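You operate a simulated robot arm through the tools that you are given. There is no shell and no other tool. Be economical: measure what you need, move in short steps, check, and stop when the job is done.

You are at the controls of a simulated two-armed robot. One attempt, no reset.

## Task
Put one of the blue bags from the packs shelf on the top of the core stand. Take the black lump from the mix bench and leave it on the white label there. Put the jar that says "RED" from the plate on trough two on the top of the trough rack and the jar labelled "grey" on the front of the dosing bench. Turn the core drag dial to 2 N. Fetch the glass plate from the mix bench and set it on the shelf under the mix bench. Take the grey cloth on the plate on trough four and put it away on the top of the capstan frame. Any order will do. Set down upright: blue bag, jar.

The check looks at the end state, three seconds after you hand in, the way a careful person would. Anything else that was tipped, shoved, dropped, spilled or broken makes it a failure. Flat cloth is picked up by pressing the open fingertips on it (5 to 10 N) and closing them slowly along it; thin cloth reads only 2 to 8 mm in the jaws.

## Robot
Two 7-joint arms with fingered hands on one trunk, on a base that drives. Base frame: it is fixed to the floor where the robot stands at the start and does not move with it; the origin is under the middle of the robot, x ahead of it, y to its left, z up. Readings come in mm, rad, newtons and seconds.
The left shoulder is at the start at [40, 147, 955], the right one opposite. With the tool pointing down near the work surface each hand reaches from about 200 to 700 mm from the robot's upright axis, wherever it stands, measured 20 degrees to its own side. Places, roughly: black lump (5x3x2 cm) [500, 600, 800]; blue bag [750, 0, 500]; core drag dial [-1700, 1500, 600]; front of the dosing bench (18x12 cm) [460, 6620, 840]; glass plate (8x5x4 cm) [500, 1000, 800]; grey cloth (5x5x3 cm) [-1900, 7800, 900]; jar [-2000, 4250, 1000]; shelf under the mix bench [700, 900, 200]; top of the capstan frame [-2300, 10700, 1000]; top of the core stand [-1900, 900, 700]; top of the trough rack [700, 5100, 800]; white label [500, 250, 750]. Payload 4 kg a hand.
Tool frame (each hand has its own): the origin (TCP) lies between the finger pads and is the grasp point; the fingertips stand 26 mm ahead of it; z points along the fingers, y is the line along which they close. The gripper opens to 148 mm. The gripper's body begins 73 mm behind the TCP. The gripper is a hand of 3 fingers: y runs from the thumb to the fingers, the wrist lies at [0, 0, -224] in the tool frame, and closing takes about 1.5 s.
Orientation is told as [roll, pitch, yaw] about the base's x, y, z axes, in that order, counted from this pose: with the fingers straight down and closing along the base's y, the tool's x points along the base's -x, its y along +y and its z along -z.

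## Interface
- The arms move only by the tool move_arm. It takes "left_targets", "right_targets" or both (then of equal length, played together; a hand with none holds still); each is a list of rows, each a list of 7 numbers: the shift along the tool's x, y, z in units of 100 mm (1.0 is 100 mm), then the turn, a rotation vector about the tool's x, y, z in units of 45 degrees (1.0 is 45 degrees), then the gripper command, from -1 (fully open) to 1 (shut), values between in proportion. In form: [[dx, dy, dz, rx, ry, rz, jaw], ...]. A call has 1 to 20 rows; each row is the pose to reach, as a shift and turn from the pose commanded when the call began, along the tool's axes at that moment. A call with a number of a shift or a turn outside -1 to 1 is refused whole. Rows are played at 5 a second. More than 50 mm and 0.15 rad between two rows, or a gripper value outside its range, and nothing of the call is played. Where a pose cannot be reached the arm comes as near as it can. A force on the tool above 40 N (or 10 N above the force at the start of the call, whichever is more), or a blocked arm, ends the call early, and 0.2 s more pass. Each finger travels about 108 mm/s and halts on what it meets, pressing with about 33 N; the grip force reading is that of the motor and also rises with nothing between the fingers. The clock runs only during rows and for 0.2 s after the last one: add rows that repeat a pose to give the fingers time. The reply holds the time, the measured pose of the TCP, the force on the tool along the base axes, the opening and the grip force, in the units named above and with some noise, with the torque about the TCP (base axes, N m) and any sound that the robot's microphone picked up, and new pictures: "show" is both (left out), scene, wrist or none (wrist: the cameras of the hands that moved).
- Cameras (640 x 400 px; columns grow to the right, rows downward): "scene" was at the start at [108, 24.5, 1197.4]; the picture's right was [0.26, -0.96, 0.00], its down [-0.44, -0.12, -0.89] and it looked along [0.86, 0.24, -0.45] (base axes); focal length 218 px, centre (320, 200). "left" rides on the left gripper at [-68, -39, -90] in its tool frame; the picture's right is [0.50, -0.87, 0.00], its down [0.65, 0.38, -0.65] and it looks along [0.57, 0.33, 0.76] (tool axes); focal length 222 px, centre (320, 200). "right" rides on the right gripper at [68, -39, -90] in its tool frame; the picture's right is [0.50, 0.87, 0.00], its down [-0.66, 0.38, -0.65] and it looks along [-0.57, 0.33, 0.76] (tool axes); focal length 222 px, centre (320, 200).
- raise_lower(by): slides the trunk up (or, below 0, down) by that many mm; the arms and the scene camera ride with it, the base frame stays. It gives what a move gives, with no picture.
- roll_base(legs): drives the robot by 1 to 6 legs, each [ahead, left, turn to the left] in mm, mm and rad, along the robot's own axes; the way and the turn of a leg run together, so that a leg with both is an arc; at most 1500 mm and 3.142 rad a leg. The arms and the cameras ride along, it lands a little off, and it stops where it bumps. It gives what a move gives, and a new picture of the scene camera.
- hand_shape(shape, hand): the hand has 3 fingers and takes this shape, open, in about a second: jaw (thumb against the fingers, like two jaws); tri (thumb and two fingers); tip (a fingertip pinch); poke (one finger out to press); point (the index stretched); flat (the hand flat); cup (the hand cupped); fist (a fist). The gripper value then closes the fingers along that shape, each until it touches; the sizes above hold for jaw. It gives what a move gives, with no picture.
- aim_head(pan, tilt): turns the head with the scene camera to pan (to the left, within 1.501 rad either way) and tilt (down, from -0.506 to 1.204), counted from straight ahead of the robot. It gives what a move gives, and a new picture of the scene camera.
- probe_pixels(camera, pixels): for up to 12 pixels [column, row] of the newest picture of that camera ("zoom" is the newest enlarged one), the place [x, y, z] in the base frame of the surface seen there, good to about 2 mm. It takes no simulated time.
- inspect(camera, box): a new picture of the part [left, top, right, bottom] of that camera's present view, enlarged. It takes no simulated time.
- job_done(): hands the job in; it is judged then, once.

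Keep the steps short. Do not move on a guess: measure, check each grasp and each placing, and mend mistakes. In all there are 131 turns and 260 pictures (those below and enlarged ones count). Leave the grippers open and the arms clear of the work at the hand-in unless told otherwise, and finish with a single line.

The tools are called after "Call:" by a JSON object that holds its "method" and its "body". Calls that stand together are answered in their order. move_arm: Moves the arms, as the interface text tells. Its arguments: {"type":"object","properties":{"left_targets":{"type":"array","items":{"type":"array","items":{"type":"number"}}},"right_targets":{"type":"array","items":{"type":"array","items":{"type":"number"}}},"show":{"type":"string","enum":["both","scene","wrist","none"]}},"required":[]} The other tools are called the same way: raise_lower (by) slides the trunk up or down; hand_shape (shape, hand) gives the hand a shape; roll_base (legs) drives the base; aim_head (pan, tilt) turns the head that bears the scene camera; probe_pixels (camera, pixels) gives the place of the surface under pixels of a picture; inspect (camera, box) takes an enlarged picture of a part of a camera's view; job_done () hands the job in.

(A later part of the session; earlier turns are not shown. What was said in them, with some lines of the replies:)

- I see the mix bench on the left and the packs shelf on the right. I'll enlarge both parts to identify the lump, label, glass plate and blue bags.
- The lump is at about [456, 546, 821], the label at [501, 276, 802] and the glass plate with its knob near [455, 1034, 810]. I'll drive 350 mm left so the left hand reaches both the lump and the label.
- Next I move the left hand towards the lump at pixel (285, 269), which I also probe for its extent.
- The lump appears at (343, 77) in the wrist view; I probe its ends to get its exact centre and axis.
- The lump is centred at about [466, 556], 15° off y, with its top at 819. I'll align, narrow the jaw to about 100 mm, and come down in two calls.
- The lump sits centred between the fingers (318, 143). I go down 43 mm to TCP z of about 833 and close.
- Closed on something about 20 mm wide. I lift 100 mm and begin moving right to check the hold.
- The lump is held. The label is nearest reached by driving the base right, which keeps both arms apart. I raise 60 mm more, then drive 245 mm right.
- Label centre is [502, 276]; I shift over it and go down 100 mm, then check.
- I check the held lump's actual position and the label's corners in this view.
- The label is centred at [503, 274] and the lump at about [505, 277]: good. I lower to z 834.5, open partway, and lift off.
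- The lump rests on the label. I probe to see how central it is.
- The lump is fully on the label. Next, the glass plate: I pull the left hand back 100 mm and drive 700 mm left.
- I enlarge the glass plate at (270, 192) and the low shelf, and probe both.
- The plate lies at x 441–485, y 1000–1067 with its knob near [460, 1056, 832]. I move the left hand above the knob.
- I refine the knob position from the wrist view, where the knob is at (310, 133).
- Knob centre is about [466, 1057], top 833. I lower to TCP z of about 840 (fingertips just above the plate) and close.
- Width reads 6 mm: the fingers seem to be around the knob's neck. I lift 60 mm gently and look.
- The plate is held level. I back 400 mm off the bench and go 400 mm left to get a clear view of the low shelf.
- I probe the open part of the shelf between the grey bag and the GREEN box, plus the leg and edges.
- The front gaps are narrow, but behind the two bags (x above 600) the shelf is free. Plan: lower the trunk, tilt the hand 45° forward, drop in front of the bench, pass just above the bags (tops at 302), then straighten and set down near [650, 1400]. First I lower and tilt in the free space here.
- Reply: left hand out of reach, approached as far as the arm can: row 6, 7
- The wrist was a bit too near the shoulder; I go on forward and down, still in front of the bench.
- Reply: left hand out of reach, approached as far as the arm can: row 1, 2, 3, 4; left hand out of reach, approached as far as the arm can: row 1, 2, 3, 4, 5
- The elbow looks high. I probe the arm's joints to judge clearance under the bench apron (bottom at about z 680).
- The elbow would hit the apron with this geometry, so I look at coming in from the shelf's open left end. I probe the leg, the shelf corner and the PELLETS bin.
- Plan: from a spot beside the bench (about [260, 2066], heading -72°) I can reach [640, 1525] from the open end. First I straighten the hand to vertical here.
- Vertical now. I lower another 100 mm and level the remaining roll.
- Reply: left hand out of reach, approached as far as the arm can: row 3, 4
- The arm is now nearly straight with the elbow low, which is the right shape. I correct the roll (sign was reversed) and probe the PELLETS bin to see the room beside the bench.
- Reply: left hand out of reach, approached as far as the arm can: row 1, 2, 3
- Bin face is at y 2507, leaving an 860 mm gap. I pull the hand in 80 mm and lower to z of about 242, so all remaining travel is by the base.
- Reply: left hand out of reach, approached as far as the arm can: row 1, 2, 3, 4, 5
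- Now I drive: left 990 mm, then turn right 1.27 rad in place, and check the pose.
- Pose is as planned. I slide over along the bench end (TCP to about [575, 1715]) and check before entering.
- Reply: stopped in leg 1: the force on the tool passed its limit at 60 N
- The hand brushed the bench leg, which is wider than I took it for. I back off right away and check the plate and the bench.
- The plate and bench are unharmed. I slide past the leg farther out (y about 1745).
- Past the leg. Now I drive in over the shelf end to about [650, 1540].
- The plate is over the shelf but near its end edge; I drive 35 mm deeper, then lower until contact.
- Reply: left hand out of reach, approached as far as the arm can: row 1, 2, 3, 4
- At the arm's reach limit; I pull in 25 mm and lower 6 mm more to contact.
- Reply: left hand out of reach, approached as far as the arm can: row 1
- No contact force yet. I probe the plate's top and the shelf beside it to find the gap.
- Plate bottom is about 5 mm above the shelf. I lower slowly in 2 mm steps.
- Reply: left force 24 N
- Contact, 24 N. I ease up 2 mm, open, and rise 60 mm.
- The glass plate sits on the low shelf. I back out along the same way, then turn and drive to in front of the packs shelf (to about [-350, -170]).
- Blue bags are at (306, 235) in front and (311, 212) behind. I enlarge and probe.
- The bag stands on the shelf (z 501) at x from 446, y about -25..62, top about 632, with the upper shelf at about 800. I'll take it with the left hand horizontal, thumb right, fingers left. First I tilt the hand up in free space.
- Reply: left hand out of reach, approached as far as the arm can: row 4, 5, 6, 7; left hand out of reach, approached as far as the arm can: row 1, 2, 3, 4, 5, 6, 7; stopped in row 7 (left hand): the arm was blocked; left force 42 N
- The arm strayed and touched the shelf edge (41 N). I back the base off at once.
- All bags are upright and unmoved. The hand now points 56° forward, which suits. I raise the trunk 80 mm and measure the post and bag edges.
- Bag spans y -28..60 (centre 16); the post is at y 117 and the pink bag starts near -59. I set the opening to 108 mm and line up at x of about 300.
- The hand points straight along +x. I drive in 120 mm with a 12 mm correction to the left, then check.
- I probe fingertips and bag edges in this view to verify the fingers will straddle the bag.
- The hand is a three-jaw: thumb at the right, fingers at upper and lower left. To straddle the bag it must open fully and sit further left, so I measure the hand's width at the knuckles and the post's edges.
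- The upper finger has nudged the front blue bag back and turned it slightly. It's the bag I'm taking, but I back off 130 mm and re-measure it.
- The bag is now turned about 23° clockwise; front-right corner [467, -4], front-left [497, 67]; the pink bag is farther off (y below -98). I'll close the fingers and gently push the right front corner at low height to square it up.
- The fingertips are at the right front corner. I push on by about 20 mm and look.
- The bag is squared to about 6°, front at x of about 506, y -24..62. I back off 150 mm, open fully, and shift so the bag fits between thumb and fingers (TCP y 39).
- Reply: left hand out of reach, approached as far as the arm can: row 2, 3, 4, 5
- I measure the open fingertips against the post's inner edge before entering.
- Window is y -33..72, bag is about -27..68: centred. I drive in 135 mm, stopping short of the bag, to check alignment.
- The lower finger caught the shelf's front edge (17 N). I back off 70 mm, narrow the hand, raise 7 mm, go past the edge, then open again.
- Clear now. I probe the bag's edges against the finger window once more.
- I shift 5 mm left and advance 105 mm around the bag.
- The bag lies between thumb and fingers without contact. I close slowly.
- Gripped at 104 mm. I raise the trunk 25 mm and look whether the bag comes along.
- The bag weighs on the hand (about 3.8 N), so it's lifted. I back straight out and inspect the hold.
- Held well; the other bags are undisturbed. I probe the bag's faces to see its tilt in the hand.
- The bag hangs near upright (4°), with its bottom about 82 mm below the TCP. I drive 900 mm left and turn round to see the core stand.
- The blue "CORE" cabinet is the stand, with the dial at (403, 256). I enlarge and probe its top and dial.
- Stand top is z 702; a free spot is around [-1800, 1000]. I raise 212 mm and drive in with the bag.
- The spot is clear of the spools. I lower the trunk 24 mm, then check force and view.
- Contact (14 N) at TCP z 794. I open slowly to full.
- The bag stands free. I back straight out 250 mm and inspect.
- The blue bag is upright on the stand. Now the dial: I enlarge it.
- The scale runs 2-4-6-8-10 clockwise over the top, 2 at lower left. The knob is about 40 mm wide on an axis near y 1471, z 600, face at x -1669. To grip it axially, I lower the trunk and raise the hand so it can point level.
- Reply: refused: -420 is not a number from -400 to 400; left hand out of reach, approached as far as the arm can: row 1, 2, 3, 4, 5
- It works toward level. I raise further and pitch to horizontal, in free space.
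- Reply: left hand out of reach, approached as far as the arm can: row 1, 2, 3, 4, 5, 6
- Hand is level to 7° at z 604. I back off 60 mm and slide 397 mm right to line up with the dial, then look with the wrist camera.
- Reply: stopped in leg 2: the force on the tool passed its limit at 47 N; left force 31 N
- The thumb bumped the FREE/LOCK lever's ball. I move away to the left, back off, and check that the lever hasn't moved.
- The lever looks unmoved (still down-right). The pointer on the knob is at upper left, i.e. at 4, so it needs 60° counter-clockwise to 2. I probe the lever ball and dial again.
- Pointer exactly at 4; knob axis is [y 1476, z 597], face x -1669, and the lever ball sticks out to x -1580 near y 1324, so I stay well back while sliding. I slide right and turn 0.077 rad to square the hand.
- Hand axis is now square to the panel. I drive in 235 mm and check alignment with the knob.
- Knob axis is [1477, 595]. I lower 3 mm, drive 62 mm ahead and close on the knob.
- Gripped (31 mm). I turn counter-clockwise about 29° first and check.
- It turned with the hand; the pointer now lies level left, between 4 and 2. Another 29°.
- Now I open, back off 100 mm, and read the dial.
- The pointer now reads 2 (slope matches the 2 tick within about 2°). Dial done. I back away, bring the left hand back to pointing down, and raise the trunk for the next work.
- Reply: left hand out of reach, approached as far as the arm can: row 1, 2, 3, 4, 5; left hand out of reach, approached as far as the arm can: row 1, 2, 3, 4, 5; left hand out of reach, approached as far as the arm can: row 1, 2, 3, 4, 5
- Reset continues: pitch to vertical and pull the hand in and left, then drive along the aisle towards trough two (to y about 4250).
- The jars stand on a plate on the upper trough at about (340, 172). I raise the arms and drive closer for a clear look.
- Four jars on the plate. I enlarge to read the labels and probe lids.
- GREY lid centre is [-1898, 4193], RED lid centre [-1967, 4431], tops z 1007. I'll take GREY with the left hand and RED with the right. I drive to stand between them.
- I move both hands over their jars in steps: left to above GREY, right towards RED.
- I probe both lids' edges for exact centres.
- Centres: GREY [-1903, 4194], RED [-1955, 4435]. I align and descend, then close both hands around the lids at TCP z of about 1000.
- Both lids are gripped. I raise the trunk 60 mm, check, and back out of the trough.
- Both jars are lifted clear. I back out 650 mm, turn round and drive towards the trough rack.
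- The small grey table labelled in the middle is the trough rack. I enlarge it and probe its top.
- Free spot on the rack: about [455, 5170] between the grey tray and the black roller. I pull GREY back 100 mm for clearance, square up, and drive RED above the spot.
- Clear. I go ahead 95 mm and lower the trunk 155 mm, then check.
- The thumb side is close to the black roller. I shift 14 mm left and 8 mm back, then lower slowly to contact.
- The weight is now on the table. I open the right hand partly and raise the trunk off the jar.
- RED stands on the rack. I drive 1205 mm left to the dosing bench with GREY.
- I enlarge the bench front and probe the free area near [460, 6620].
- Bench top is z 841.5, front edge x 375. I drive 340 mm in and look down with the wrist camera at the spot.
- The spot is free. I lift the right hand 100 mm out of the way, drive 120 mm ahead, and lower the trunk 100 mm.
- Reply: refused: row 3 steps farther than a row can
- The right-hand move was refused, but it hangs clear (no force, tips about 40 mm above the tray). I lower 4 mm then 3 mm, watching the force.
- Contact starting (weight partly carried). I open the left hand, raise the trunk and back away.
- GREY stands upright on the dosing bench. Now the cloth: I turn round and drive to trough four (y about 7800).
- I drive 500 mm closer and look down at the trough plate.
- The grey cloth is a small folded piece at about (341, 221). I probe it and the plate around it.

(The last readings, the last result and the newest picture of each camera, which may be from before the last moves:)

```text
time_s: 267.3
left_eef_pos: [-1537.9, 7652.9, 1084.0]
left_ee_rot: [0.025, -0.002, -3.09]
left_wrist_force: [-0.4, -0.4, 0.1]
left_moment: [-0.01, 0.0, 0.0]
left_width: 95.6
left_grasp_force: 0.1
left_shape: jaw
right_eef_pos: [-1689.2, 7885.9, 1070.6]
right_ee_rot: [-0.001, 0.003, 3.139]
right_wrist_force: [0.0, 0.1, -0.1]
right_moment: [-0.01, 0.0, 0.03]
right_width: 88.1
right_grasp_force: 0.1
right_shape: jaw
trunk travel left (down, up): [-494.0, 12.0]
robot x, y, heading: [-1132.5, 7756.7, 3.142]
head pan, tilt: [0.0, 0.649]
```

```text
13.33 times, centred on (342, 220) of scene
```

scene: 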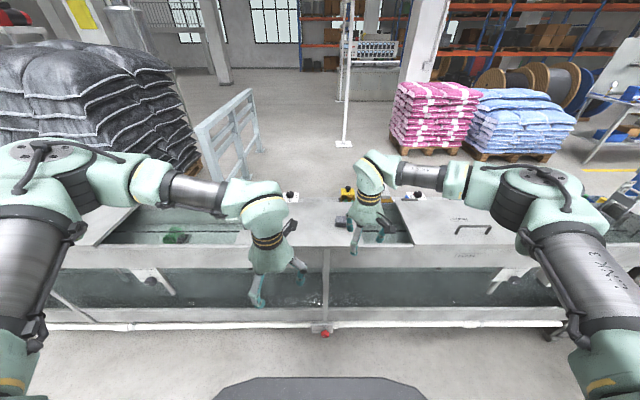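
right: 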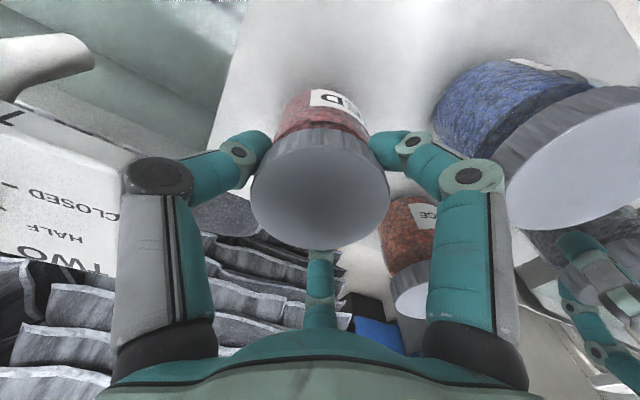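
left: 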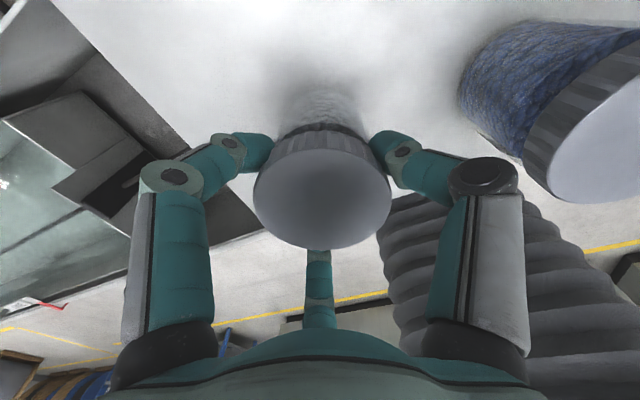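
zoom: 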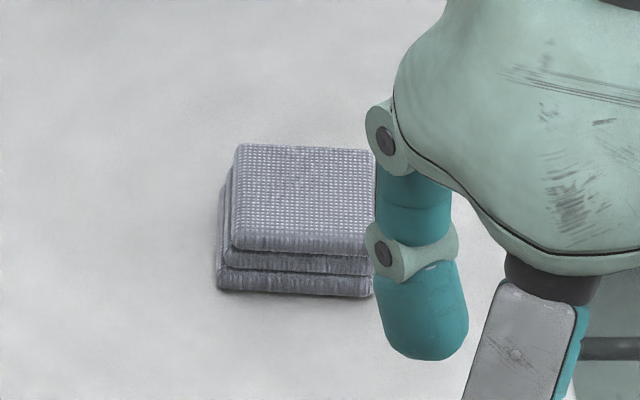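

The cloth is a folded stack about 50x50 mm, centre [-1920, 7853], z 907–933. I use the right hand: drive so it is above the cloth, then view.

Call:
{"method": "roll_base", "body": {"legs": [[230, 33, 0]]}}

Call:
{"method": "inspect", "body": {"camera": "right", "box": [0, 0, 640, 400]}}

```text
time_s: 269.0
left_eef_pos: [-1765.6, 7624.9, 1085.3]
left_ee_rot: [0.025, -0.006, -3.1]
left_wrist_force: [-0.8, 0.4, 0.3]
left_moment: [0.01, 0.03, -0.02]
left_width: 95.7
left_grasp_force: 0.0
left_shape: jaw
right_eef_pos: [-1914.5, 7859.5, 1071.8]
right_ee_rot: [-0.001, -0.003, 3.132]
right_wrist_force: [-0.5, -0.2, -0.1]
right_moment: [0.03, 0.0, 0.0]
right_width: 88.5
right_grasp_force: 0.0
right_shape: jaw
trunk travel left (down, up): [-494.0, 12.0]
robot x, y, heading: [-1363.2, 7729.0, 3.129]
head pan, tilt: [0.0, 0.649]
```

scene: 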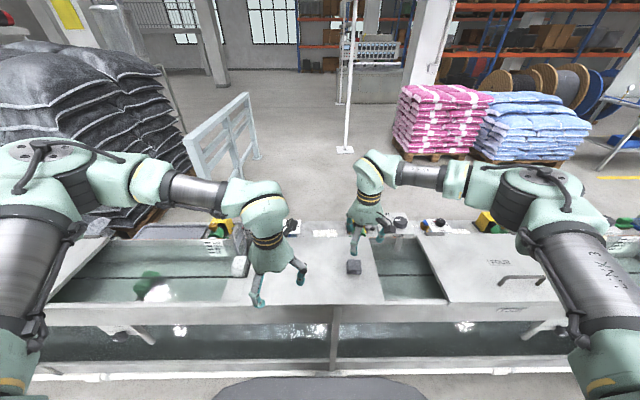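

```text
1.00 times, centred on (320, 200) of right (not enlarged: the box is as wide or as high as the picture)
```

zoom: 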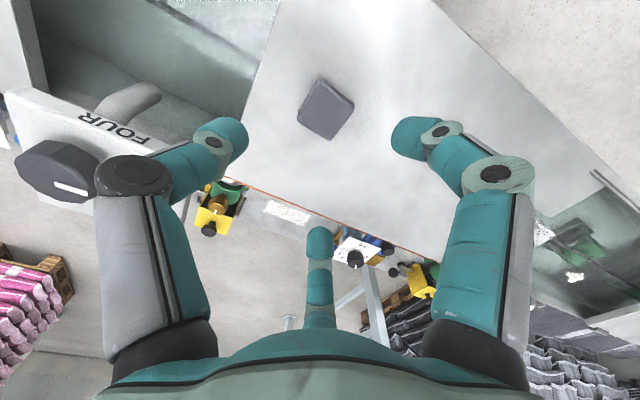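

Call:
{"method": "probe_pixels", "body": {"camera": "zoom", "pixels": [[318, 82], [351, 100], [335, 136], [300, 116], [326, 108]]}}

```text
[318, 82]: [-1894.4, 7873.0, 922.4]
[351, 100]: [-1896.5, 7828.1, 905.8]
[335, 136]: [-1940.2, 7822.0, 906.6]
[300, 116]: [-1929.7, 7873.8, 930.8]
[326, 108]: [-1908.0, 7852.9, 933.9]
```

Cloth centre about [-1914, 7850]. I align and descend in two calls, then close gently around the stack.

Call:
{"method": "move_arm", "body": {"right_targets": [[0, 0.09, 0.25, 0, 0, 0, -0.35], [0, 0.09, 0.5, 0, 0, 0, -0.35], [0, 0.09, 0.75, 0, 0, 0, -0.35], [0, 0.09, 0.95, 0, 0, 0, -0.35]], "show": "none"}}

Call:
{"method": "move_arm", "body": {"right_targets": [[0, 0, 0.2, 0, 0, 0, -0.35], [0, 0, 0.38, 0, 0, 0, -0.35], [0, 0, 0.38, 0, 0, 0, -0.1], [0, 0, 0.38, 0, 0, 0, 0.1], [0, 0, 0.38, 0, 0, 0, 0.3], [0, 0, 0.38, 0, 0, 0, 0.45], [0, 0, 0.38, 0, 0, 0, 0.6], [0, 0, 0.38, 0, 0, 0, 0.6]], "show": "wrist"}}

```text
time_s: 270.0
left_eef_pos: [-1768.2, 7626.1, 1083.4]
left_ee_rot: [0.026, -0.001, -3.101]
left_wrist_force: [0.0, -0.5, 0.6]
left_moment: [-0.01, -0.01, 0.0]
left_width: 95.7
left_grasp_force: 0.0
left_shape: jaw
right_eef_pos: [-1917.0, 7850.6, 975.8]
right_ee_rot: [-0.002, -0.001, 3.131]
right_wrist_force: [0.6, 0.6, 1.5]
right_moment: [0.02, 0.0, 0.0]
right_width: 99.4
right_grasp_force: 0.2
right_shape: jaw
trunk travel left (down, up): [-494.0, 12.0]
robot x, y, heading: [-1355.9, 7729.8, 3.129]
head pan, tilt: [0.0, 0.649]
```

```text
time_s: 271.8
left_eef_pos: [-1767.9, 7624.3, 1084.7]
left_ee_rot: [0.025, -0.003, -3.099]
left_wrist_force: [-0.4, -0.2, -0.1]
left_moment: [-0.01, 0.03, 0.0]
left_width: 95.8
left_grasp_force: 0.0
left_shape: jaw
right_eef_pos: [-1915.6, 7852.0, 937.1]
right_ee_rot: [-0.004, 0.0, 3.132]
right_wrist_force: [0.3, 1.1, 0.8]
right_moment: [-0.01, 0.0, -0.03]
right_width: 43.2
right_grasp_force: 32.9
right_shape: jaw
trunk travel left (down, up): [-494.0, 12.0]
robot x, y, heading: [-1362.4, 7724.2, 3.132]
head pan, tilt: [0.0, 0.649]
```

right: 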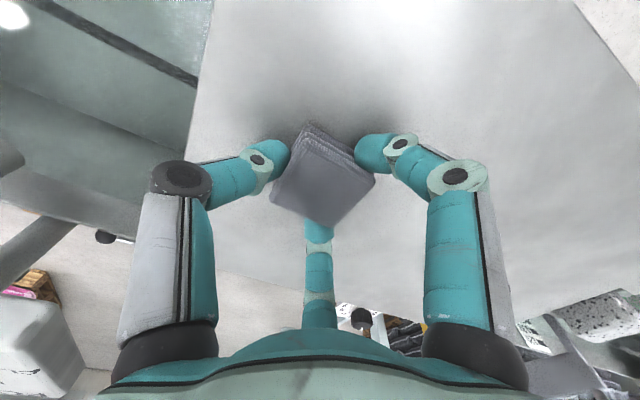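

Gripped at 43 mm. I command fully closed to keep the hold, lift 90 mm, and check.

Call:
{"method": "move_arm", "body": {"right_targets": [[0, 0, 0, 0, 0, 0, 0.8], [0, 0, 0, 0, 0, 0, 1], [0, 0, -0.2, 0, 0, 0, 1], [0, 0, -0.5, 0, 0, 0, 1], [0, 0, -0.9, 0, 0, 0, 1], [0, 0, -0.9, 0, 0, 0, 1]], "show": "wrist"}}

```text
time_s: 273.2
left_eef_pos: [-1768.5, 7624.6, 1084.0]
left_ee_rot: [0.025, -0.002, -3.099]
left_wrist_force: [1.0, 0.6, 0.2]
left_moment: [0.04, 0.0, -0.01]
left_width: 95.6
left_grasp_force: 0.1
left_shape: jaw
right_eef_pos: [-1916.3, 7850.2, 1028.8]
right_ee_rot: [-0.002, 0.003, 3.132]
right_wrist_force: [0.1, 0.0, -1.3]
right_moment: [0.0, -0.03, 0.05]
right_width: 43.1
right_grasp_force: 33.0
right_shape: jaw
trunk travel left (down, up): [-494.0, 12.0]
robot x, y, heading: [-1356.6, 7726.1, 3.131]
head pan, tilt: [0.0, 0.649]
```

right: 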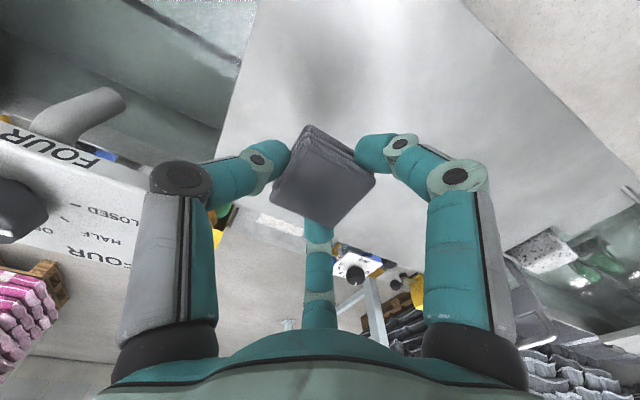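

The cloth is lifted whole. I back out, and drive along the aisle in two legs, looking ahead to the right first.

Call:
{"method": "roll_base", "body": {"legs": [[-650, 0, 0]]}}

Call:
{"method": "aim_head", "body": {"pan": -1.1, "tilt": 0.35}}

```text
time_s: 276.9
left_eef_pos: [-1103.4, 7615.8, 1084.7]
left_ee_rot: [0.024, -0.002, -3.084]
left_wrist_force: [-0.2, 0.1, 0.7]
left_moment: [0.02, 0.02, -0.01]
left_width: 95.7
left_grasp_force: 0.0
left_shape: jaw
right_eef_pos: [-1254.9, 7839.7, 1027.6]
right_ee_rot: [-0.001, 0.002, -3.135]
right_wrist_force: [-0.6, -0.5, -0.4]
right_moment: [0.0, 0.03, -0.01]
right_width: 43.2
right_grasp_force: 32.7
right_shape: jaw
trunk travel left (down, up): [-494.0, 12.0]
robot x, y, heading: [-691.0, 7724.5, -3.142]
head pan, tilt: [0.0, 0.649]
```

scene: 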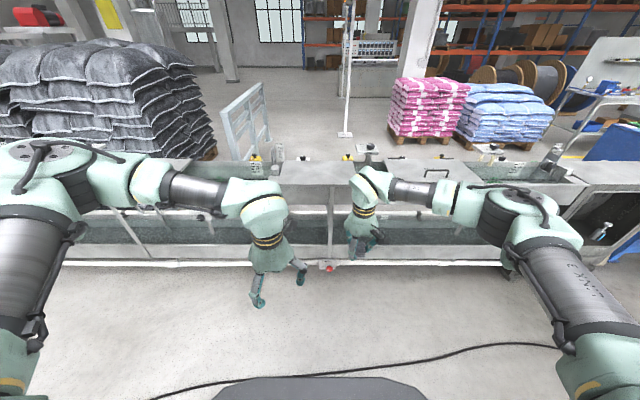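

```text
time_s: 278.2
left_eef_pos: [-1102.6, 7616.3, 1084.7]
left_ee_rot: [0.024, 0.0, -3.085]
left_wrist_force: [-0.3, 0.9, 1.2]
left_moment: [-0.02, 0.01, -0.02]
left_width: 95.8
left_grasp_force: 0.0
left_shape: jaw
right_eef_pos: [-1254.9, 7840.0, 1028.3]
right_ee_rot: [-0.002, -0.001, -3.136]
right_wrist_force: [0.0, 0.5, 0.3]
right_moment: [0.0, -0.01, 0.0]
right_width: 43.1
right_grasp_force: 33.2
right_shape: jaw
trunk travel left (down, up): [-494.0, 12.0]
robot x, y, heading: [-695.1, 7725.5, -3.139]
head pan, tilt: [-1.1, 0.351]
```

scene: 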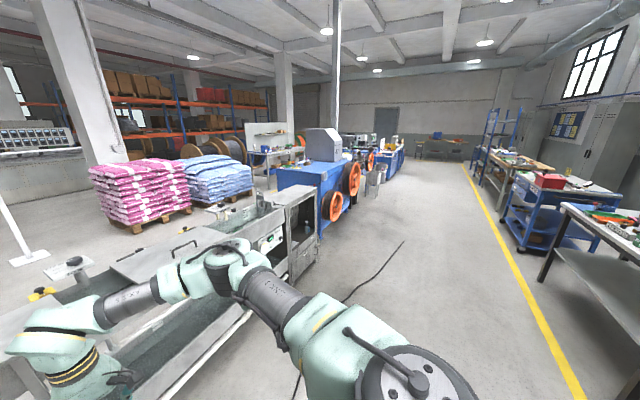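

The aisle is clear. I probe the blue machine (capstan frame) with the orange wheels to know its extent.

Call:
{"method": "probe_pixels", "body": {"camera": "scene", "pixels": [[333, 205], [352, 178], [300, 175], [345, 162], [330, 145], [370, 160], [310, 185], [345, 195]]}}

Call:
{"method": "inspect", "body": {"camera": "scene", "box": [250, 110, 420, 230]}}

```text
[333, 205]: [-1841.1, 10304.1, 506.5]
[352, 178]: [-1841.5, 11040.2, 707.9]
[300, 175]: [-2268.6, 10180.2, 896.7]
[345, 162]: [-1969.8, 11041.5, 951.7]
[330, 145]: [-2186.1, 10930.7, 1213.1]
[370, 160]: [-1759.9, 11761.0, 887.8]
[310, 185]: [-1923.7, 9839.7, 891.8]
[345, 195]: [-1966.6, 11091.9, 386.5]
```

```text
3.33 times, centred on (335, 170) of scene
```

zoom: 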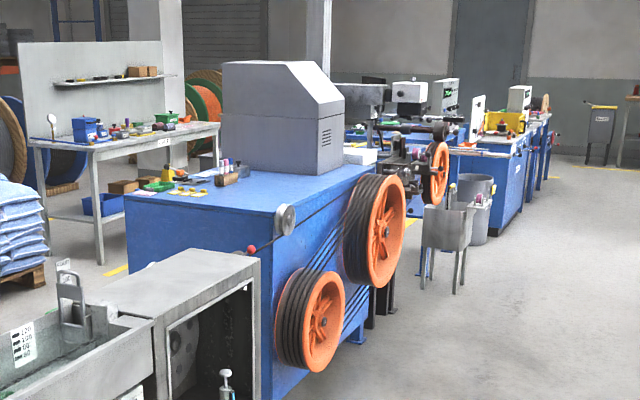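

The capstan frame's top is about z 950, y 10150–11050. I drive right 2700 mm in two legs and look at the top.

Call:
{"method": "roll_base", "body": {"legs": [[0, -1400, 0], [0, -1250, 0]]}}

Call:
{"method": "aim_head", "body": {"pan": -0.15, "tilt": 0.45}}

```text
time_s: 290.8
left_eef_pos: [-1135.4, 10174.9, 1084.3]
left_ee_rot: [0.022, -0.003, -3.053]
left_wrist_force: [0.0, -0.1, -0.3]
left_moment: [-0.01, 0.02, 0.0]
left_width: 95.7
left_grasp_force: 0.1
left_shape: jaw
right_eef_pos: [-1294.1, 10394.9, 1028.1]
right_ee_rot: [-0.002, 0.0, -3.106]
right_wrist_force: [0.2, 0.0, -0.8]
right_moment: [-0.02, -0.05, 0.01]
right_width: 42.9
right_grasp_force: 33.0
right_shape: jaw
trunk travel left (down, up): [-494.0, 12.0]
robot x, y, heading: [-732.3, 10293.5, -3.109]
head pan, tilt: [-1.1, 0.351]
```

scene: 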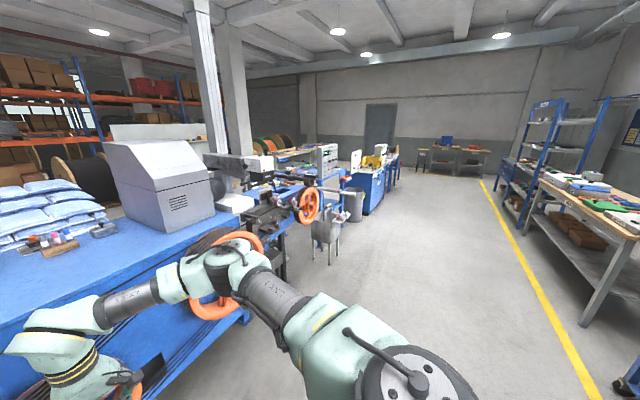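

```text
time_s: 292.0
left_eef_pos: [-1136.9, 10174.8, 1084.2]
left_ee_rot: [0.023, -0.002, -3.054]
left_wrist_force: [-1.0, -0.2, 0.1]
left_moment: [0.01, 0.02, -0.02]
left_width: 95.9
left_grasp_force: 0.0
left_shape: jaw
right_eef_pos: [-1294.3, 10394.1, 1028.7]
right_ee_rot: [-0.001, 0.0, -3.107]
right_wrist_force: [-0.3, 0.1, 0.9]
right_moment: [0.01, -0.02, 0.0]
right_width: 43.3
right_grasp_force: 33.3
right_shape: jaw
trunk travel left (down, up): [-494.0, 12.0]
robot x, y, heading: [-729.1, 10294.7, -3.103]
head pan, tilt: [-0.15, 0.45]
```

scene: 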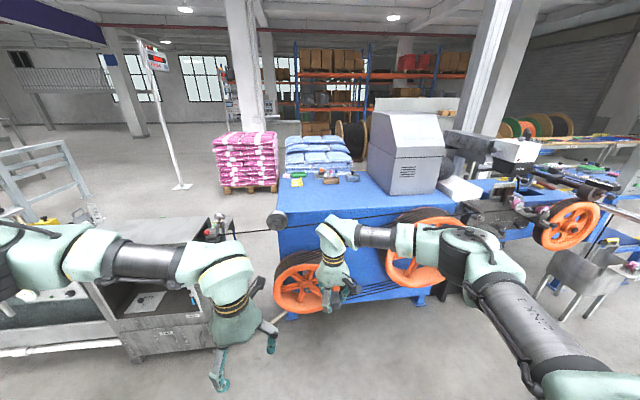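

I enlarge the capstan frame's top and probe it for a free place.

Call:
{"method": "inspect", "body": {"camera": "scene", "box": [260, 150, 480, 270]}}

Call:
{"method": "probe_pixels", "body": {"camera": "scene", "pixels": [[310, 205], [330, 200], [355, 200], [340, 190], [345, 210], [370, 205], [300, 190], [325, 177], [350, 178], [290, 215], [390, 190], [280, 217]]}}

```text
2.91 times, centred on (370, 210) of scene
```

zoom: 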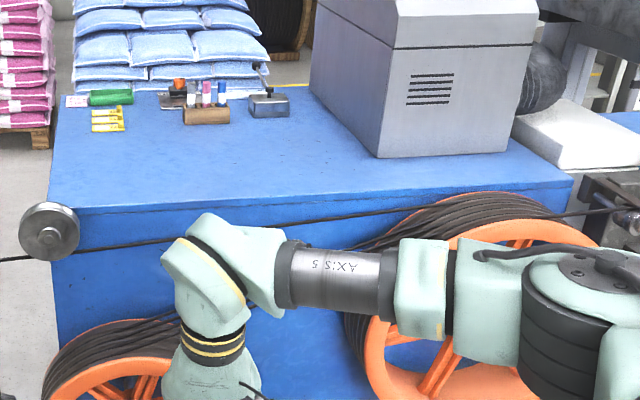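

```text
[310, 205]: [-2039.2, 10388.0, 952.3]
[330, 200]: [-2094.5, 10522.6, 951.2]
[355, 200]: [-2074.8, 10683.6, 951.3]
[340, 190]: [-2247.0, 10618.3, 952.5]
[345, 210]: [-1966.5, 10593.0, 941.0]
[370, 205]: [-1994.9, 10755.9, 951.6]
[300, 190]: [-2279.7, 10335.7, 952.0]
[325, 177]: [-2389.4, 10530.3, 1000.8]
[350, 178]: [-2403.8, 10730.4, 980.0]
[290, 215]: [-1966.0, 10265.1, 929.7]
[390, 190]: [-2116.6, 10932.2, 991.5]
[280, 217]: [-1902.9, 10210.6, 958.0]
```

The frame's top is z 952 with free space around [-2060, 10550]. I drive there with the cloth held 46 mm above the top.

Call:
{"method": "roll_base", "body": {"legs": [[500, -163, -0.036], [234, 0, 0]]}}

Call:
{"method": "inspect", "body": {"camera": "right", "box": [0, 0, 640, 400]}}

```text
time_s: 296.4
left_eef_pos: [-1863.3, 10346.3, 1086.0]
left_ee_rot: [0.024, -0.006, -3.09]
left_wrist_force: [0.3, 0.0, -0.3]
left_moment: [-0.05, -0.02, 0.0]
left_width: 95.8
left_grasp_force: 0.1
left_shape: jaw
right_eef_pos: [-2011.5, 10570.4, 1029.8]
right_ee_rot: [-0.003, -0.001, 3.141]
right_wrist_force: [0.1, -0.3, -0.8]
right_moment: [0.02, 0.01, 0.0]
right_width: 43.2
right_grasp_force: 33.0
right_shape: jaw
trunk travel left (down, up): [-494.0, 12.0]
robot x, y, heading: [-1457.2, 10453.4, 3.141]
head pan, tilt: [-0.15, 0.45]
```

scene: 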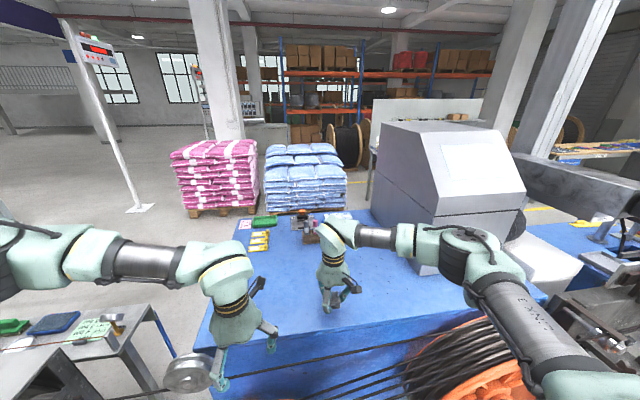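

```text
1.00 times, centred on (320, 200) of right (not enlarged: the box is as wide or as high as the picture)
```

zoom: 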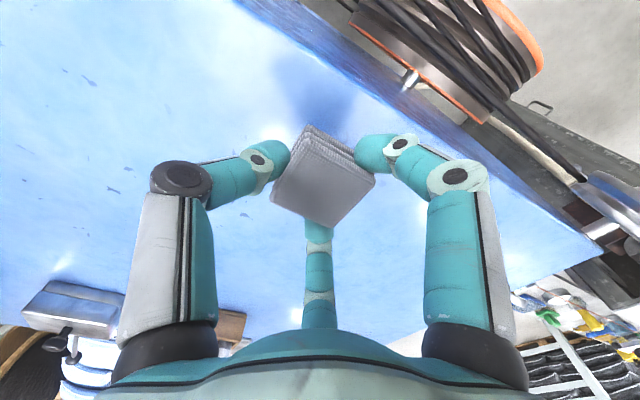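

Above a clear patch. I extend 60 mm, lower to TCP z of about 983, open, and lift.

Call:
{"method": "move_arm", "body": {"right_targets": [[-0.3, 0, 0.1, 0, 0, 0, 1], [-0.6, 0, 0.2, 0, 0, 0, 1], [-0.6, 0, 0.35, 0, 0, 0, 1], [-0.6, 0, 0.45, 0, 0, 0, 1], [-0.6, 0, 0.46, 0, 0, 0, 1]], "show": "none"}}

Call:
{"method": "move_arm", "body": {"right_targets": [[0, 0, 0.01, 0, 0, 0, 0.7], [0, 0, 0.01, 0, 0, 0, 0.4], [0, 0, 0.01, 0, 0, 0, 0.1], [0, 0, 0.01, 0, 0, 0, -0.1], [0, 0, 0.01, 0, 0, 0, -0.1], [0, 0, -0.2, 0, 0, 0, -0.1], [0, 0, -0.6, 0, 0, 0, -0.1], [0, 0, -1.0, 0, 0, 0, -0.1]], "show": "wrist"}}

```text
time_s: 297.6
left_eef_pos: [-1864.4, 10347.5, 1084.9]
left_ee_rot: [0.024, -0.001, -3.089]
left_wrist_force: [0.0, -0.2, 0.1]
left_moment: [0.0, 0.0, 0.01]
left_width: 95.8
left_grasp_force: 0.1
left_shape: jaw
right_eef_pos: [-2073.9, 10571.8, 983.0]
right_ee_rot: [-0.001, 0.002, -3.141]
right_wrist_force: [0.0, 0.7, 0.0]
right_moment: [0.01, -0.02, 0.03]
right_width: 43.1
right_grasp_force: 33.0
right_shape: jaw
trunk travel left (down, up): [-494.0, 12.0]
robot x, y, heading: [-1454.9, 10454.7, 3.141]
head pan, tilt: [-0.15, 0.45]
```

```text
time_s: 299.4
left_eef_pos: [-1863.1, 10347.2, 1084.8]
left_ee_rot: [0.021, -0.004, -3.089]
left_wrist_force: [-0.1, -0.3, -0.5]
left_moment: [0.02, 0.01, -0.01]
left_width: 95.6
left_grasp_force: 0.1
left_shape: jaw
right_eef_pos: [-2072.9, 10571.5, 1082.4]
right_ee_rot: [-0.002, 0.001, 3.142]
right_wrist_force: [-0.1, -0.1, -0.2]
right_moment: [-0.04, 0.0, 0.03]
right_width: 80.5
right_grasp_force: 0.0
right_shape: jaw
trunk travel left (down, up): [-494.0, 12.0]
robot x, y, heading: [-1456.7, 10455.5, 3.143]
head pan, tilt: [-0.15, 0.45]
```

right: 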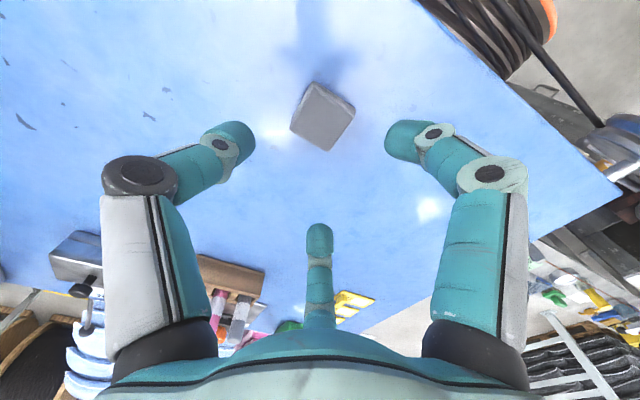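

The cloth lies on the capstan frame. I back off 450 mm, open both hands fully, and take a last look.

Call:
{"method": "roll_base", "body": {"legs": [[-500, 0, 0]]}}

Call:
{"method": "move_arm", "body": {"left_targets": [[0, 0, 0, 0, 0, 0, -1], [0, 0, 0, 0, 0, 0, -1], [0, 0, 0, 0, 0, 0, -1]], "right_targets": [[0, 0, 0, 0, 0, 0, -1], [0, 0, 0, 0, 0, 0, -1], [0, 0, 0, 0, 0, 0, -1]], "show": "none"}}

Call:
{"method": "inspect", "body": {"camera": "scene", "box": [220, 150, 460, 300]}}

```text
time_s: 302.2
left_eef_pos: [-1375.2, 10344.8, 1082.8]
left_ee_rot: [0.025, -0.002, -3.083]
left_wrist_force: [0.9, 0.8, 0.3]
left_moment: [0.0, -0.01, 0.0]
left_width: 95.8
left_grasp_force: 0.1
left_shape: jaw
right_eef_pos: [-1585.9, 10569.1, 1080.9]
right_ee_rot: [-0.002, 0.002, -3.135]
right_wrist_force: [-1.1, 1.1, 1.0]
right_moment: [-0.04, -0.05, 0.0]
right_width: 81.0
right_grasp_force: 0.0
right_shape: jaw
trunk travel left (down, up): [-494.0, 12.0]
robot x, y, heading: [-966.1, 10452.5, -3.138]
head pan, tilt: [-0.15, 0.45]
```

scene: 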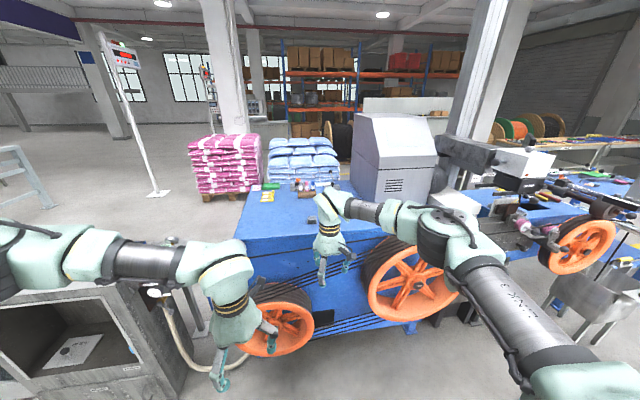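

```text
time_s: 303.1
left_eef_pos: [-1372.9, 10345.6, 1084.1]
left_ee_rot: [0.022, -0.004, -3.084]
left_wrist_force: [0.2, 0.3, -0.1]
left_moment: [0.02, 0.03, 0.0]
left_width: 147.8
left_grasp_force: 0.1
left_shape: jaw
right_eef_pos: [-1584.3, 10568.6, 1082.3]
right_ee_rot: [-0.002, 0.0, -3.136]
right_wrist_force: [0.5, -0.9, 0.1]
right_moment: [0.01, 0.03, 0.0]
right_width: 148.0
right_grasp_force: 0.1
right_shape: jaw
trunk travel left (down, up): [-494.0, 12.0]
robot x, y, heading: [-967.1, 10454.6, -3.133]
head pan, tilt: [-0.15, 0.45]
```

```text
2.67 times, centred on (340, 225) of scene
```

zoom: 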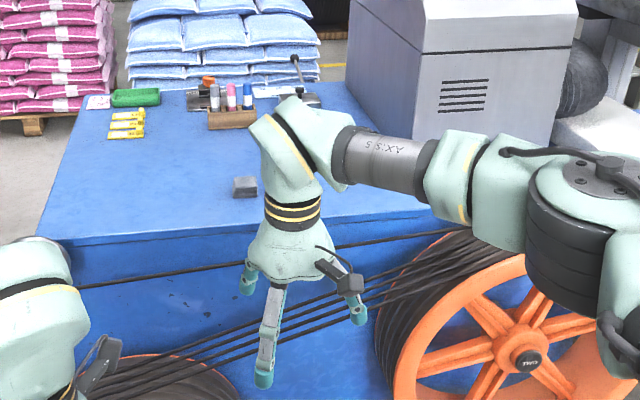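

The cloth lies on the capstan frame at (245, 187) in the zoom, both hands are open and clear, and each placing was checked as it was made. I hand in.

Call:
{"method": "job_done", "body": {}}

```text
The job is handed in.
```

I handed in with every item on the list placed: black lump, glass plate, blue bag, core drag dial at 2 N, RED jar, GREY jar and grey cloth. On the way the hand brushed a mix bench leg, the packs shelf edge and the core stand's FREE/LOCK lever; I saw no shift or damage from any of these.
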